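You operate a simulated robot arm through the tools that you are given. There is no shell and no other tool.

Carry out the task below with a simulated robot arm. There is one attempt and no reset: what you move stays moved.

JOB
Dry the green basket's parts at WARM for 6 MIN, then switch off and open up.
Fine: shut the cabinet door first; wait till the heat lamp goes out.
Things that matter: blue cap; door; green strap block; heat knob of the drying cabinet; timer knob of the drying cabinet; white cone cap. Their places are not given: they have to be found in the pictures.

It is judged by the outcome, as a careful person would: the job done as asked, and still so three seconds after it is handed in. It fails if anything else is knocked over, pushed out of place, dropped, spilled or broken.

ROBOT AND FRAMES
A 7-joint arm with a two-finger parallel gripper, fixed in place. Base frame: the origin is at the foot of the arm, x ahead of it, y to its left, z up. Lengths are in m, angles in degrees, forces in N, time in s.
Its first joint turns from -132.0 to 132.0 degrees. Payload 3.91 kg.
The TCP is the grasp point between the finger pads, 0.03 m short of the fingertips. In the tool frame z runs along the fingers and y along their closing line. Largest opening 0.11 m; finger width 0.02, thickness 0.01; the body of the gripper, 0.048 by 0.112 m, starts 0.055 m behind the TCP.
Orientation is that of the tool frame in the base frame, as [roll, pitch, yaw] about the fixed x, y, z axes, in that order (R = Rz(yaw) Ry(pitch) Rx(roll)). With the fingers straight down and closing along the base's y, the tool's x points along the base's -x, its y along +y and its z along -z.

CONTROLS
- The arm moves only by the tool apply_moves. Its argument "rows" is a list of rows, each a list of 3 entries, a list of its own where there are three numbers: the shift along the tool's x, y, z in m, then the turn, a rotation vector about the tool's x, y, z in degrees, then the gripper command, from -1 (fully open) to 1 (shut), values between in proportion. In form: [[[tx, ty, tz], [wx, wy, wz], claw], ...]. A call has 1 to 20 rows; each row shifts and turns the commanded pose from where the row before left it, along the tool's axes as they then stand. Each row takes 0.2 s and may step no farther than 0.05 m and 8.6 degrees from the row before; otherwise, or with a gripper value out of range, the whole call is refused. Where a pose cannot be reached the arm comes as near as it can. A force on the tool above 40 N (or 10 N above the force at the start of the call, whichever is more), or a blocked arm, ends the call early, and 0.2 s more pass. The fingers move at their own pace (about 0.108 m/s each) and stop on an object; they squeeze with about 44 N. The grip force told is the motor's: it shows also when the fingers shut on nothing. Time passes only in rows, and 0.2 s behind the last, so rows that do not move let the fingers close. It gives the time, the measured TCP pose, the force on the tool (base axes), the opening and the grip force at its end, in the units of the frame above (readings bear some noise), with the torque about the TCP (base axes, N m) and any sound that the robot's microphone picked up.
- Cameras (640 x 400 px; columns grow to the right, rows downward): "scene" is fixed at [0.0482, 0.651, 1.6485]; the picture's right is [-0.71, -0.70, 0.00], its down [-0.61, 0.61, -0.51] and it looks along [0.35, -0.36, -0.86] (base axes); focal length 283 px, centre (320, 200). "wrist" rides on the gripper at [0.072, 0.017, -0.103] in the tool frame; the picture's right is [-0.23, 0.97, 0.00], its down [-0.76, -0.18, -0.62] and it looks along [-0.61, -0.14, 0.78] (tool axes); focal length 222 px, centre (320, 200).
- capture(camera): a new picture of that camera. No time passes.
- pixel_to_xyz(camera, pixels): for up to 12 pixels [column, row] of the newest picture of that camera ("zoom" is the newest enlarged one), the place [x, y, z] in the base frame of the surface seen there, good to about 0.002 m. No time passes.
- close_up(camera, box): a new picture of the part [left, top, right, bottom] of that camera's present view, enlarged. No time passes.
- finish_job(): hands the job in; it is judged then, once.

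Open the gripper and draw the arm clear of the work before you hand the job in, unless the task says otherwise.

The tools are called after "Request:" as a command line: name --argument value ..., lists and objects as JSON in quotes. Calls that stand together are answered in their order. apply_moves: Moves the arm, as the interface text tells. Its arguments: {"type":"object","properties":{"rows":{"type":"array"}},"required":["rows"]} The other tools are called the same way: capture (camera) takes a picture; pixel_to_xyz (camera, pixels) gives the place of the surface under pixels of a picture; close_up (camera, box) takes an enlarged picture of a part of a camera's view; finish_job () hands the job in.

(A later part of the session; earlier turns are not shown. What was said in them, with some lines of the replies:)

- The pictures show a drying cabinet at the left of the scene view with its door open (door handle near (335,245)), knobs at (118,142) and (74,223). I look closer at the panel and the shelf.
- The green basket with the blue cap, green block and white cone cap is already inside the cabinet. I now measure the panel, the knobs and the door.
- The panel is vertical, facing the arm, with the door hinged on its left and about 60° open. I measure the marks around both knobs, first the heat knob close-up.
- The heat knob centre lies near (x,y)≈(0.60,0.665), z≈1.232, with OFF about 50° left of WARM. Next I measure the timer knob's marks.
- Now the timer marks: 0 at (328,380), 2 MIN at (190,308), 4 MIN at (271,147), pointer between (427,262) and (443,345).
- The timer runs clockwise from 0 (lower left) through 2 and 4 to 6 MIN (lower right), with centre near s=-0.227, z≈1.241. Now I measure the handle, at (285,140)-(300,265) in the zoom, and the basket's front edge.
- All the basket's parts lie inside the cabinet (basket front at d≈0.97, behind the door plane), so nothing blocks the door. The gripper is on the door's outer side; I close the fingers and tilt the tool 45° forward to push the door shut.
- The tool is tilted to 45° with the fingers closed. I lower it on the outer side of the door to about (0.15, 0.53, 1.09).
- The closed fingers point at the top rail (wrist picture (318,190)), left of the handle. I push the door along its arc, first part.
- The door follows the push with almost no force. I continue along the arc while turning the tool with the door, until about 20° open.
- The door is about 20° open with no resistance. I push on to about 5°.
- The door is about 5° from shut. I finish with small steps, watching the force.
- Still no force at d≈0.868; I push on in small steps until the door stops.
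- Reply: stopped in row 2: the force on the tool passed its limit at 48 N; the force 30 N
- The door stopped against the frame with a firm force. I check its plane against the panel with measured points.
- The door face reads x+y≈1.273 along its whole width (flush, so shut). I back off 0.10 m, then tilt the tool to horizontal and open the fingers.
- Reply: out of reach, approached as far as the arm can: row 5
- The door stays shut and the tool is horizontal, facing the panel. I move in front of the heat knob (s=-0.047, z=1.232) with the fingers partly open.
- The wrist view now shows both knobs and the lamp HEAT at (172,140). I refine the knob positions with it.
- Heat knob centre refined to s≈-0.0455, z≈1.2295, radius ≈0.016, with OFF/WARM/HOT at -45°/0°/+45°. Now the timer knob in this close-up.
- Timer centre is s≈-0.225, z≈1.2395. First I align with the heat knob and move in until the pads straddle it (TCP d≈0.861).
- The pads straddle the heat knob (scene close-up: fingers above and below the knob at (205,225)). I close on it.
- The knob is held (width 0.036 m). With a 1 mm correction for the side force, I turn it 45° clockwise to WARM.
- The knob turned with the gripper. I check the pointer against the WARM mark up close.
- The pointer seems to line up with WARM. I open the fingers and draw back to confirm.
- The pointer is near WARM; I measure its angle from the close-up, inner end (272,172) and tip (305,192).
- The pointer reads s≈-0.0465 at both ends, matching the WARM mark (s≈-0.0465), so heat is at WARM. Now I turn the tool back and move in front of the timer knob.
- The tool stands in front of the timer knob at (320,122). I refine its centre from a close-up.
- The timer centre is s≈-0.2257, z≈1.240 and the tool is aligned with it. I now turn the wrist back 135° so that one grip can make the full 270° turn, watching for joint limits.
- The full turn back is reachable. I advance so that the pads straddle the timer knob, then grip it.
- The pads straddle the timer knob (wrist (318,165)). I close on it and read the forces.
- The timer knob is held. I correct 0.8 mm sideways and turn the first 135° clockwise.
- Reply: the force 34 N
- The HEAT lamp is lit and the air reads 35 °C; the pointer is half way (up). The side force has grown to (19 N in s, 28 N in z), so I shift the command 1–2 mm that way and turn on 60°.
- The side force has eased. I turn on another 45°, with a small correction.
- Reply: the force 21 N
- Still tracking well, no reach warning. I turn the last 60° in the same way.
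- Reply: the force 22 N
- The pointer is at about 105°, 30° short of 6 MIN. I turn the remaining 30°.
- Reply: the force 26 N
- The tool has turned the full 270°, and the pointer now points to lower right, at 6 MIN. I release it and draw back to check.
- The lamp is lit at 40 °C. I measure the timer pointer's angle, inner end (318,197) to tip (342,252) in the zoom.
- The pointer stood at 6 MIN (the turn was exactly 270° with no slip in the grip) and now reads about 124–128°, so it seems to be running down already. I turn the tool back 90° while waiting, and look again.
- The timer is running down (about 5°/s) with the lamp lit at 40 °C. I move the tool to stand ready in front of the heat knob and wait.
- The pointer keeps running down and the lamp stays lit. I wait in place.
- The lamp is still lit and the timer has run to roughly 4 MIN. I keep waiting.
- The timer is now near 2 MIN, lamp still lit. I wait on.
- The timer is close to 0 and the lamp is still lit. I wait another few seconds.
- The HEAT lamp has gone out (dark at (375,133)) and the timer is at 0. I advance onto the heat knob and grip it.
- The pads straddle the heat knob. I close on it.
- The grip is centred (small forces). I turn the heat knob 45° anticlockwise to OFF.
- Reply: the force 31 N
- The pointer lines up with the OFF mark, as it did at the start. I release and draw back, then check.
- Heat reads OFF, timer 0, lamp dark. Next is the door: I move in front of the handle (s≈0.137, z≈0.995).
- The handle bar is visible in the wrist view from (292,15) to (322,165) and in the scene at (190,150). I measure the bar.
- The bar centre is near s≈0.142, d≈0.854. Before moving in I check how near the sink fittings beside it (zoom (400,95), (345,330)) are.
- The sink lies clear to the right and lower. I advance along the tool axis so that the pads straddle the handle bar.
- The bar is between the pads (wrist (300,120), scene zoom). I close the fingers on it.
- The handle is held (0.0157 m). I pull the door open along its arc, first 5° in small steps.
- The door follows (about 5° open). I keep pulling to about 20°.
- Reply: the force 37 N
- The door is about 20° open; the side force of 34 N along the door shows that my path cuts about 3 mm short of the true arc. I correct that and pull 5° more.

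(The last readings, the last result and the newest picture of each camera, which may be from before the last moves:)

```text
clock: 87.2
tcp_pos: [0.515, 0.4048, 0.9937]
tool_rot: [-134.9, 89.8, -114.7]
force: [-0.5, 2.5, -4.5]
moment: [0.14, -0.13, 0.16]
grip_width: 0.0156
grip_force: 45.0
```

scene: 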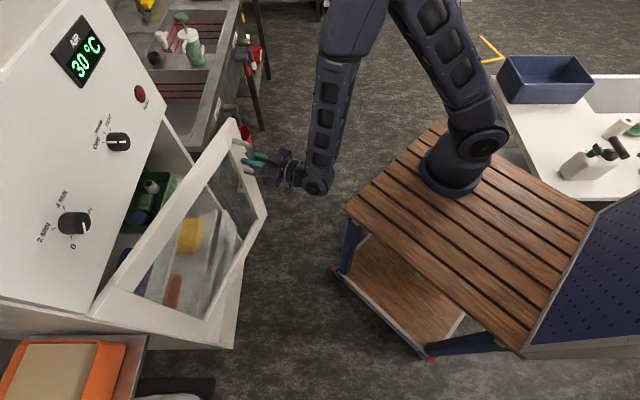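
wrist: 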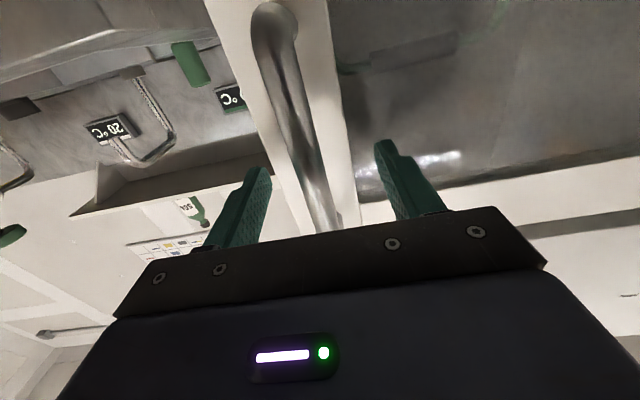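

Forces are near zero now. I continue 10° further, watching for reach limits.

Request:
apply_moves --rows '[[[0, 0.001, -0.0106], [1.25, 0, 0], 1], [[0, 0.001, -0.0106], [1.25, 0, 0], 1], [[0, 0.001, -0.0106], [1.25, 0, 0], 1], [[0, 0.001, -0.0106], [1.25, 0, 0], 1], [[0, 0.001, -0.0106], [1.25, 0, 0], 1], [[0, 0.001, -0.0106], [1.25, 0, 0], 1], [[0, 0.001, -0.0106], [1.25, 0, 0], 1], [[0, 0.001, -0.0106], [1.25, 0, 0], 1]]'

Request:
capture --camera "scene"

```text
clock: 89.0
tcp_pos: [0.4329, 0.3917, 0.9928]
tool_rot: [-169.0, 89.6, -158.5]
force: [-1.5, 12.5, -8.5]
moment: [0.03, 0.25, -0.04]
grip_width: 0.0154
grip_force: 44.9
stopped in row 8: the force on the tool passed its limit at 42 N (the readings are from after the stop); the commanded pose is now the measured one
```

```text
taken
```

scene: 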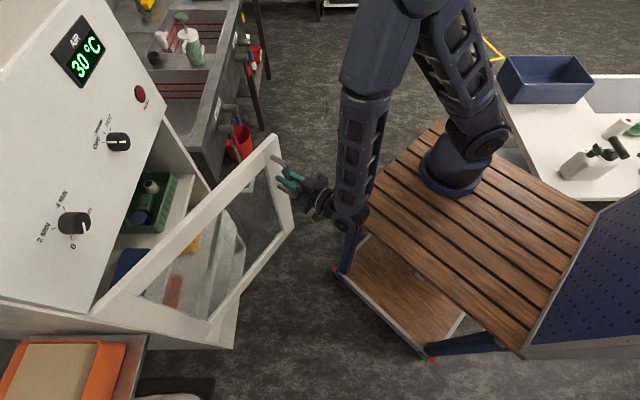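

The door is about 35° open; the side force now points back the other way, so I steer with slightly more inward shift and continue.

Request:
apply_moves --rows '[[[0, 0.0015, 0], [0, 0, 0], 1], [[0, 0.0017, -0.0106], [1.25, 0, 0], 1], [[0, 0.0017, -0.0106], [1.25, 0, 0], 1], [[0, 0.0017, -0.0106], [1.25, 0, 0], 1], [[0, 0.0017, -0.0106], [1.25, 0, 0], 1]]'

```text
clock: 90.2
tcp_pos: [0.3912, 0.3896, 0.9934]
tool_rot: [-134.1, 89.7, -128.6]
force: [0.2, -36.8, -16.0]
moment: [0.31, -0.91, 0.08]
grip_width: 0.0158
grip_force: 45.1
```

The path now errs a few mm the other way (37 N along the door); I correct by 2.5 mm and go on with a milder shift.

Request:
apply_moves --rows '[[[0, -0.0025, 0], [0, 0, 0], 1], [[0, 0.0012, -0.0106], [1.25, 0, 0], 1], [[0, 0.0012, -0.0106], [1.25, 0, 0], 1], [[0, 0.0012, -0.0106], [1.25, 0, 0], 1], [[0, 0.0012, -0.0106], [1.25, 0, 0], 1]]'

Request:
capture --camera "scene"

```text
clock: 91.3
tcp_pos: [0.3481, 0.3928, 0.9944]
tool_rot: [-139.3, 89.7, -138.8]
force: [-2.3, -32.4, -28.4]
moment: [0.27, -0.58, 0.1]
grip_width: 0.0157
grip_force: 45.6
```

```text
taken
```

scene: 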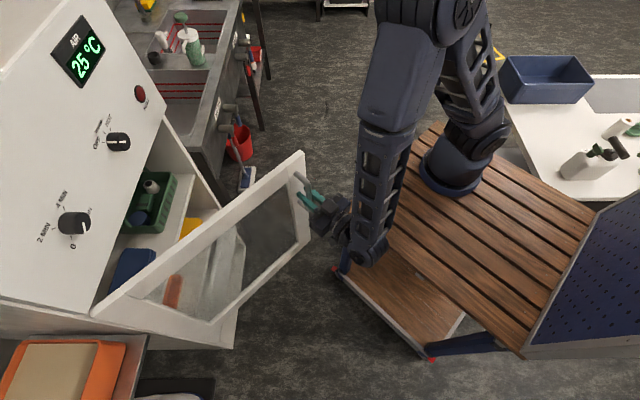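

Door ≈45° open, but side and vertical stress has built up (43 N). I release the bar to unload it and re-centre.

Request:
apply_moves --rows '[[[0, 0, 0], [0, 0, 0], 0.2], [[0, 0, 0], [0, 0, 0], 0.2], [[0, 0, 0], [0, 0, 0], 0.2]]'

Request:
capture --camera "wrist"

Request:
capture --camera "scene"

```text
clock: 92.2
tcp_pos: [0.348, 0.3921, 0.9937]
tool_rot: [-148.4, 89.8, -147.8]
force: [-0.5, 0.7, 0.0]
moment: [0.0, 0.01, 0.0]
grip_width: 0.044
grip_force: 0.0
```

```text
taken
```

wrist: 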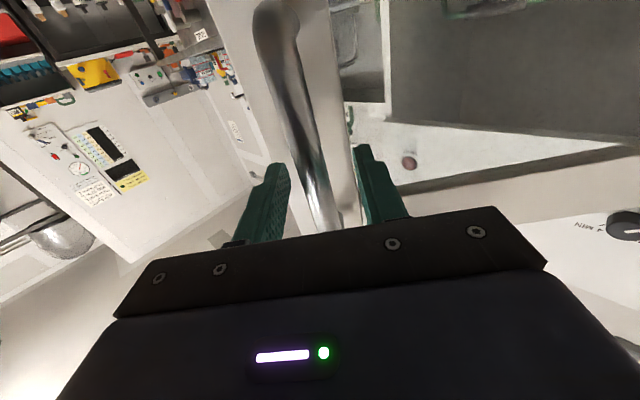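

```text
taken
```

scene: 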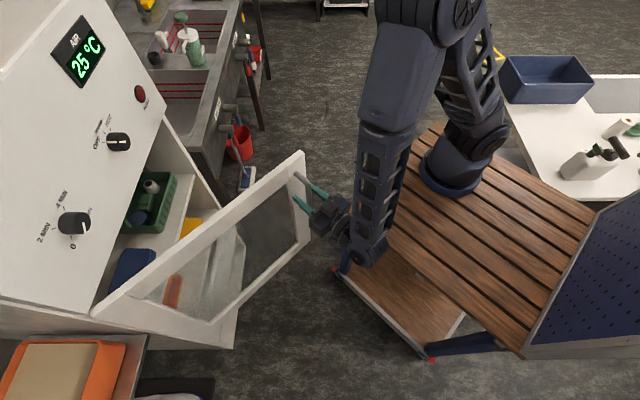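

The stress is gone and the bar sits centred between the pads. I re-grip and pull about 6° more.

Request:
apply_moves --rows '[[[0, 0, 0], [0, 0, 0], 1], [[0, 0, 0], [0, 0, 0], 1], [[0, 0, 0], [0, 0, 0], 1], [[0, 0.0012, -0.0106], [1.25, 0, 0], 1], [[0, 0.0012, -0.0106], [1.25, 0, 0], 1], [[0, 0.0012, -0.0106], [1.25, 0, 0], 1], [[0, 0.0012, -0.0106], [1.25, 0, 0], 1], [[0, 0.0012, -0.0106], [1.25, 0, 0], 1]]'

```text
clock: 93.7
tcp_pos: [0.312, 0.395, 0.993]
tool_rot: [-123.4, 89.7, -127.4]
force: [-1.3, -11.6, 5.2]
moment: [0.31, 0.39, -0.04]
grip_width: 0.0155
grip_force: 45.2
stopped in row 7: the force on the tool passed its limit at 42 N (the readings are from after the stop); the commanded pose is now the measured one
```

The stop came from side stress towards the free edge again; door ≈49°. I use a smaller side shift and continue in smaller steps.

Request:
apply_moves --rows '[[[0, -0.001, 0], [0, 0, 0], 1], [[0, 0.0004, -0.0085], [1.0, 0, 0], 1], [[0, 0.0004, -0.0085], [1.0, 0, 0], 1], [[0, 0.0005, -0.0085], [1.0, 0, 0], 1], [[0, 0.0005, -0.0085], [1.0, 0, 0], 1]]'

```text
clock: 95.0
tcp_pos: [0.2775, 0.4019, 0.9939]
tool_rot: [-160.5, 89.7, -168.2]
force: [3.0, 12.6, -7.2]
moment: [0.07, -0.05, 0.02]
grip_width: 0.0158
grip_force: 44.6
stopped in row 5: the force on the tool passed its limit at 42 N (the readings are from after the stop); the commanded pose is now the measured one
```

Door ≈53° open. I unload the grip again, re-close, and go on in small steps with an intermediate side shift.

Request:
apply_moves --rows '[[[0, 0, 0], [0, 0, 0], 0.3], [[0, 0, 0], [0, 0, 0], 0.3], [[0, 0, 0], [0, 0, 0], 1], [[0, 0, 0], [0, 0, 0], 1], [[0, 0, 0], [0, 0, 0], 1], [[0, 0.0009, -0.0085], [1.0, 0, 0], 1], [[0, 0.0009, -0.0085], [1.0, 0, 0], 1], [[0, 0.0009, -0.0085], [1.0, 0, 0], 1]]'

Request:
capture --camera "scene"

```text
clock: 96.8
tcp_pos: [0.2534, 0.4091, 0.9938]
tool_rot: [-154.8, 89.8, -165.6]
force: [9.1, 29.7, 3.0]
moment: [0.06, -0.2, -0.06]
grip_width: 0.0157
grip_force: 44.8
```

```text
taken
```

scene: 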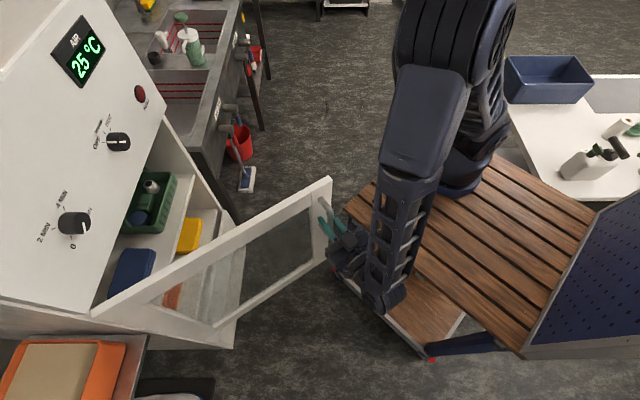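

Door ≈56° open; the force now points inward (30 N in +y), so I shift 2 mm that way and continue.

Request:
apply_moves --rows '[[[0, 0.002, 0], [0, 0, 0], 1], [[0, 0.0014, -0.0085], [1.0, 0, 0], 1], [[0, 0.0014, -0.0085], [1.0, 0, 0], 1], [[0, 0.0014, -0.0085], [1.0, 0, 0], 1]]'

```text
clock: 97.9
tcp_pos: [0.2279, 0.4163, 0.9951]
tool_rot: [-100.3, 89.8, -114.1]
force: [-5.8, -15.2, 9.8]
moment: [0.27, 0.08, 0.13]
grip_width: 0.0155
grip_force: 45.0
stopped in row 4: the force on the tool passed its limit at 44 N (the readings are from after the stop); the commanded pose is now the measured one
```

Door ≈59° open. A few more degrees with a slightly smaller side shift.

Request:
apply_moves --rows '[[[0, 0, 0], [0, 0, 0], 0.3], [[0, 0, 0], [0, 0, 0], 0.3], [[0, 0, 0], [0, 0, 0], 1], [[0, 0, 0], [0, 0, 0], 1], [[0, 0, 0], [0, 0, 0], 1], [[0, 0.0011, -0.0085], [1.0, 0, 0], 1], [[0, 0.0011, -0.0085], [1.0, 0, 0], 1], [[0, 0.0011, -0.0085], [1.0, 0, 0], 1], [[0, 0.0011, -0.0085], [1.0, 0, 0], 1]]'

Request:
capture --camera "scene"

Request:
capture --camera "wrist"

```text
clock: 99.6
tcp_pos: [0.2089, 0.4236, 0.9944]
tool_rot: [-102.9, 89.6, -119.0]
force: [-6.0, -11.4, 4.8]
moment: [0.51, 0.25, 0.12]
grip_width: 0.0158
grip_force: 44.8
stopped in row 8: the force on the tool passed its limit at 42 N (the readings are from after the stop); the commanded pose is now the measured one
```

```text
taken
```

scene: 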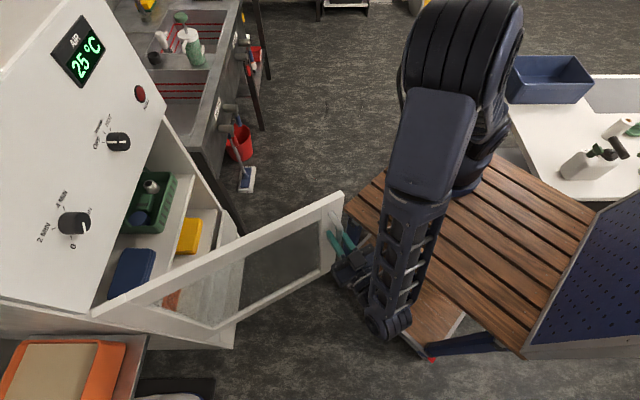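

```text
taken
```

wrist: 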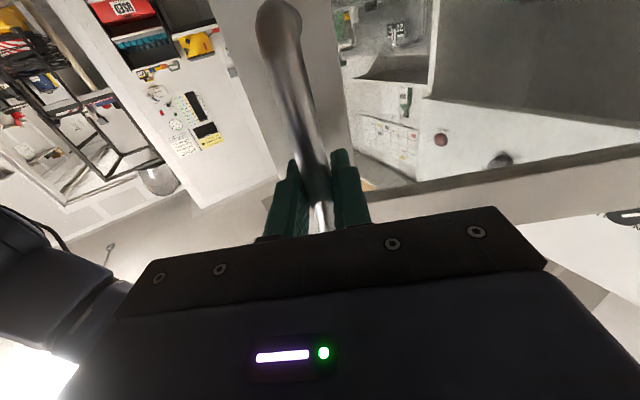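

The door is back at about its first opening angle (free edge at (343,195), as at the start). I pull a few degrees more for margin.

Request:
apply_moves --rows '[[[0, 0, 0], [0, 0, 0], 0.3], [[0, 0, 0], [0, 0, 0], 0.3], [[0, 0, 0], [0, 0, 0], 1], [[0, 0, 0], [0, 0, 0], 1], [[0, 0, 0], [0, 0, 0], 1], [[0, 0.0008, -0.0085], [1.0, 0, 0], 1], [[0, 0.0008, -0.0085], [1.0, 0, 0], 1], [[0, 0.0008, -0.0085], [1.0, 0, 0], 1], [[0, 0.0008, -0.0085], [1.0, 0, 0], 1]]'

Request:
capture --camera "scene"

```text
clock: 101.6
tcp_pos: [0.1779, 0.4377, 0.9923]
tool_rot: [-100.9, 89.6, -120.8]
force: [-13.5, -29.6, -12.4]
moment: [0.52, -0.12, 0.19]
grip_width: 0.0161
grip_force: 45.0
```

```text
taken
```

scene: 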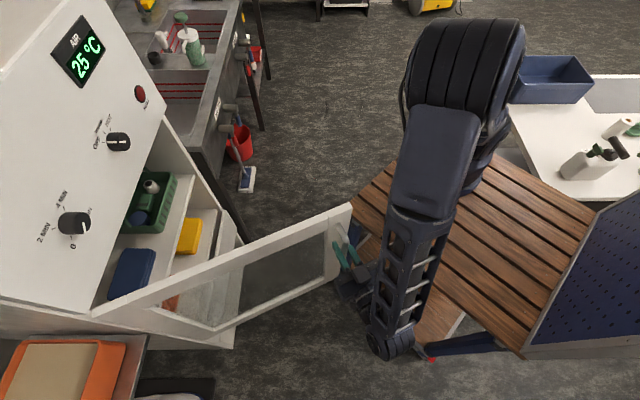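

The door is now about 65° open. I open the fingers and draw straight back from the handle.

Request:
apply_moves --rows '[[[0, 0, 0], [0, 0, 0], 0], [[0, 0, 0], [0, 0, 0], 0], [[0, 0, -0.01], [0, 0, 0], 0], [[0, 0, -0.02], [0, 0, 0], 0], [[0, 0, -0.02], [0, 0, 0], 0], [[0, 0, -0.02], [0, 0, 0], 0], [[0, 0, -0.02], [0, 0, 0], 0]]'

Request:
capture --camera "scene"

Request:
capture --camera "wrist"

```text
clock: 103.2
tcp_pos: [0.092, 0.4686, 0.9951]
tool_rot: [-99.8, 89.7, -119.8]
force: [0.7, 0.1, 0.5]
moment: [-0.02, 0.02, 0.01]
grip_width: 0.0549
grip_force: 0.0
```

```text
taken
```

scene: 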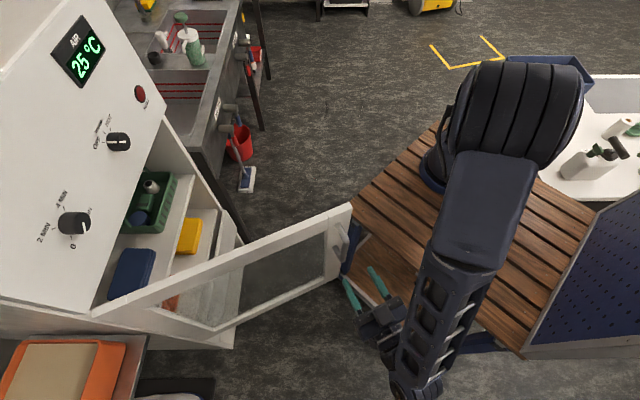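

```text
taken
```

wrist: 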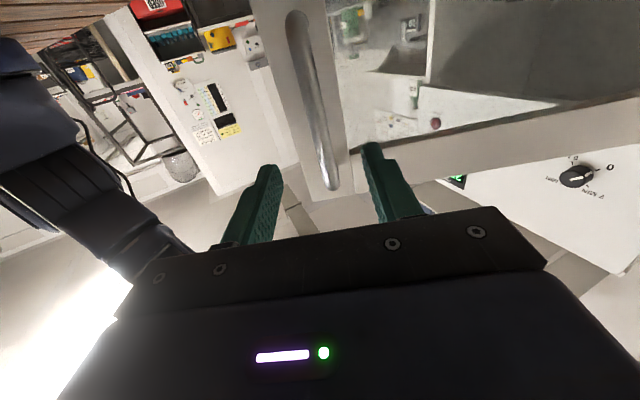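

The fingers are clear of the handle and the door stays open. I open fully and raise the arm away from the work.

Request:
apply_moves --rows '[[[-0.01, 0, -0.02], [0, 0, 0], -1], [[-0.03, 0, -0.01], [0, 0, 0], -1], [[-0.03, 0, 0], [0, 0, 0], -1], [[-0.03, 0, 0], [0, 0, 0], -1], [[-0.03, 0, 0], [0, 0, 0], -1], [[-0.03, 0, 0], [0, 0, 0], -1], [[-0.03, 0, 0], [0, 0, 0], -1], [[-0.03, 0, 0], [0, 0, 0], -1], [[-0.03, 0, 0], [0, 0, 0], -1]]'

Request:
capture --camera "scene"

Request:
close_up --camera "scene" --box '[0, 0, 180, 260]'

Request:
close_up --camera "scene" --box '[80, 120, 260, 340]'

```text
clock: 105.2
tcp_pos: [0.0676, 0.4814, 1.245]
tool_rot: [-117.1, 89.6, -137.0]
force: [-0.7, 0.6, -0.9]
moment: [-0.01, -0.05, 0.0]
grip_width: 0.1098
grip_force: 0.1
```

```text
taken
```

scene: 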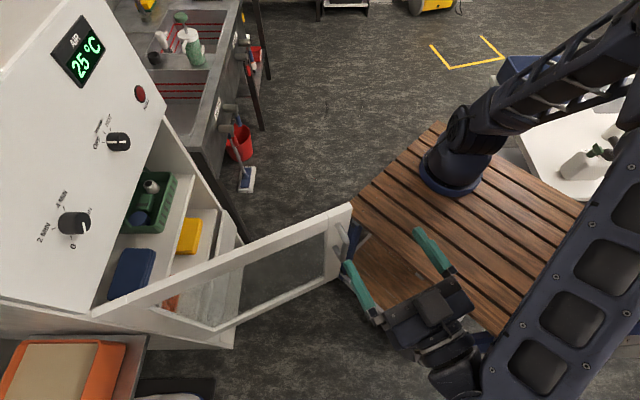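

```text
1.54 times, centred on (90, 130) of scene
```

zoom: 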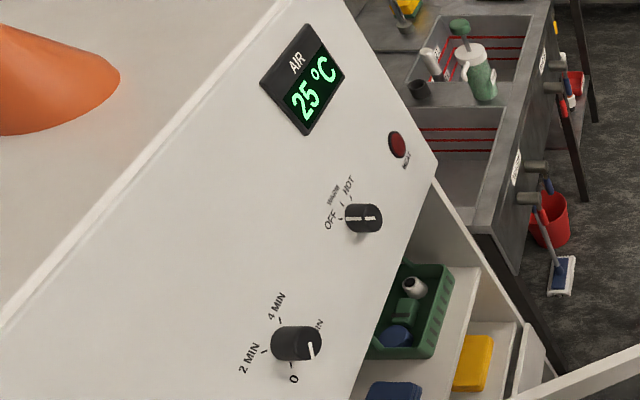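

```text
1.82 times, centred on (170, 230) of scene
```

zoom: 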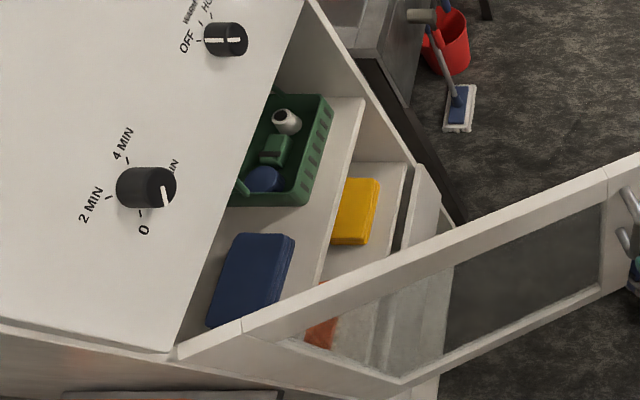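

Heat is at OFF, the timer at 0, the HEAT lamp is dark, the door stands about 65° open, and the basket's three parts lie where they were. The gripper is open at z≈1.25, clear of the door, so I hand the job in.

Request:
finish_job

```text
The job is handed in.
```

The green basket's parts have been dried at WARM for the full 6 MIN. The cabinet is now switched off with its door open, and I've handed the job in.

- **Door shut first:** I pushed it until it stopped against the frame, and its face measured level along its whole width.
- **Heat and timer:** I set the heat knob to WARM, then turned the timer knob from 0 to 6 MIN in one grip. The heat lamp came on as the timer turned, and the air reached 40 °C.
- **Waiting:** I waited until the timer had run back to 0 and the lamp had gone out.
- **Switching off:** I turned the heat knob back to OFF and checked it against the mark.
- **Opening up:** The door stands about 65° open, slightly wider than at the start. The arm stopped several times at its force limit while pulling, so I let go of the handle and re-gripped along the way.

In the last picture, the blue cap, green strap block and white cone cap were still in the basket. Nothing else looked moved or knocked over. The gripper is open and clear of the door.
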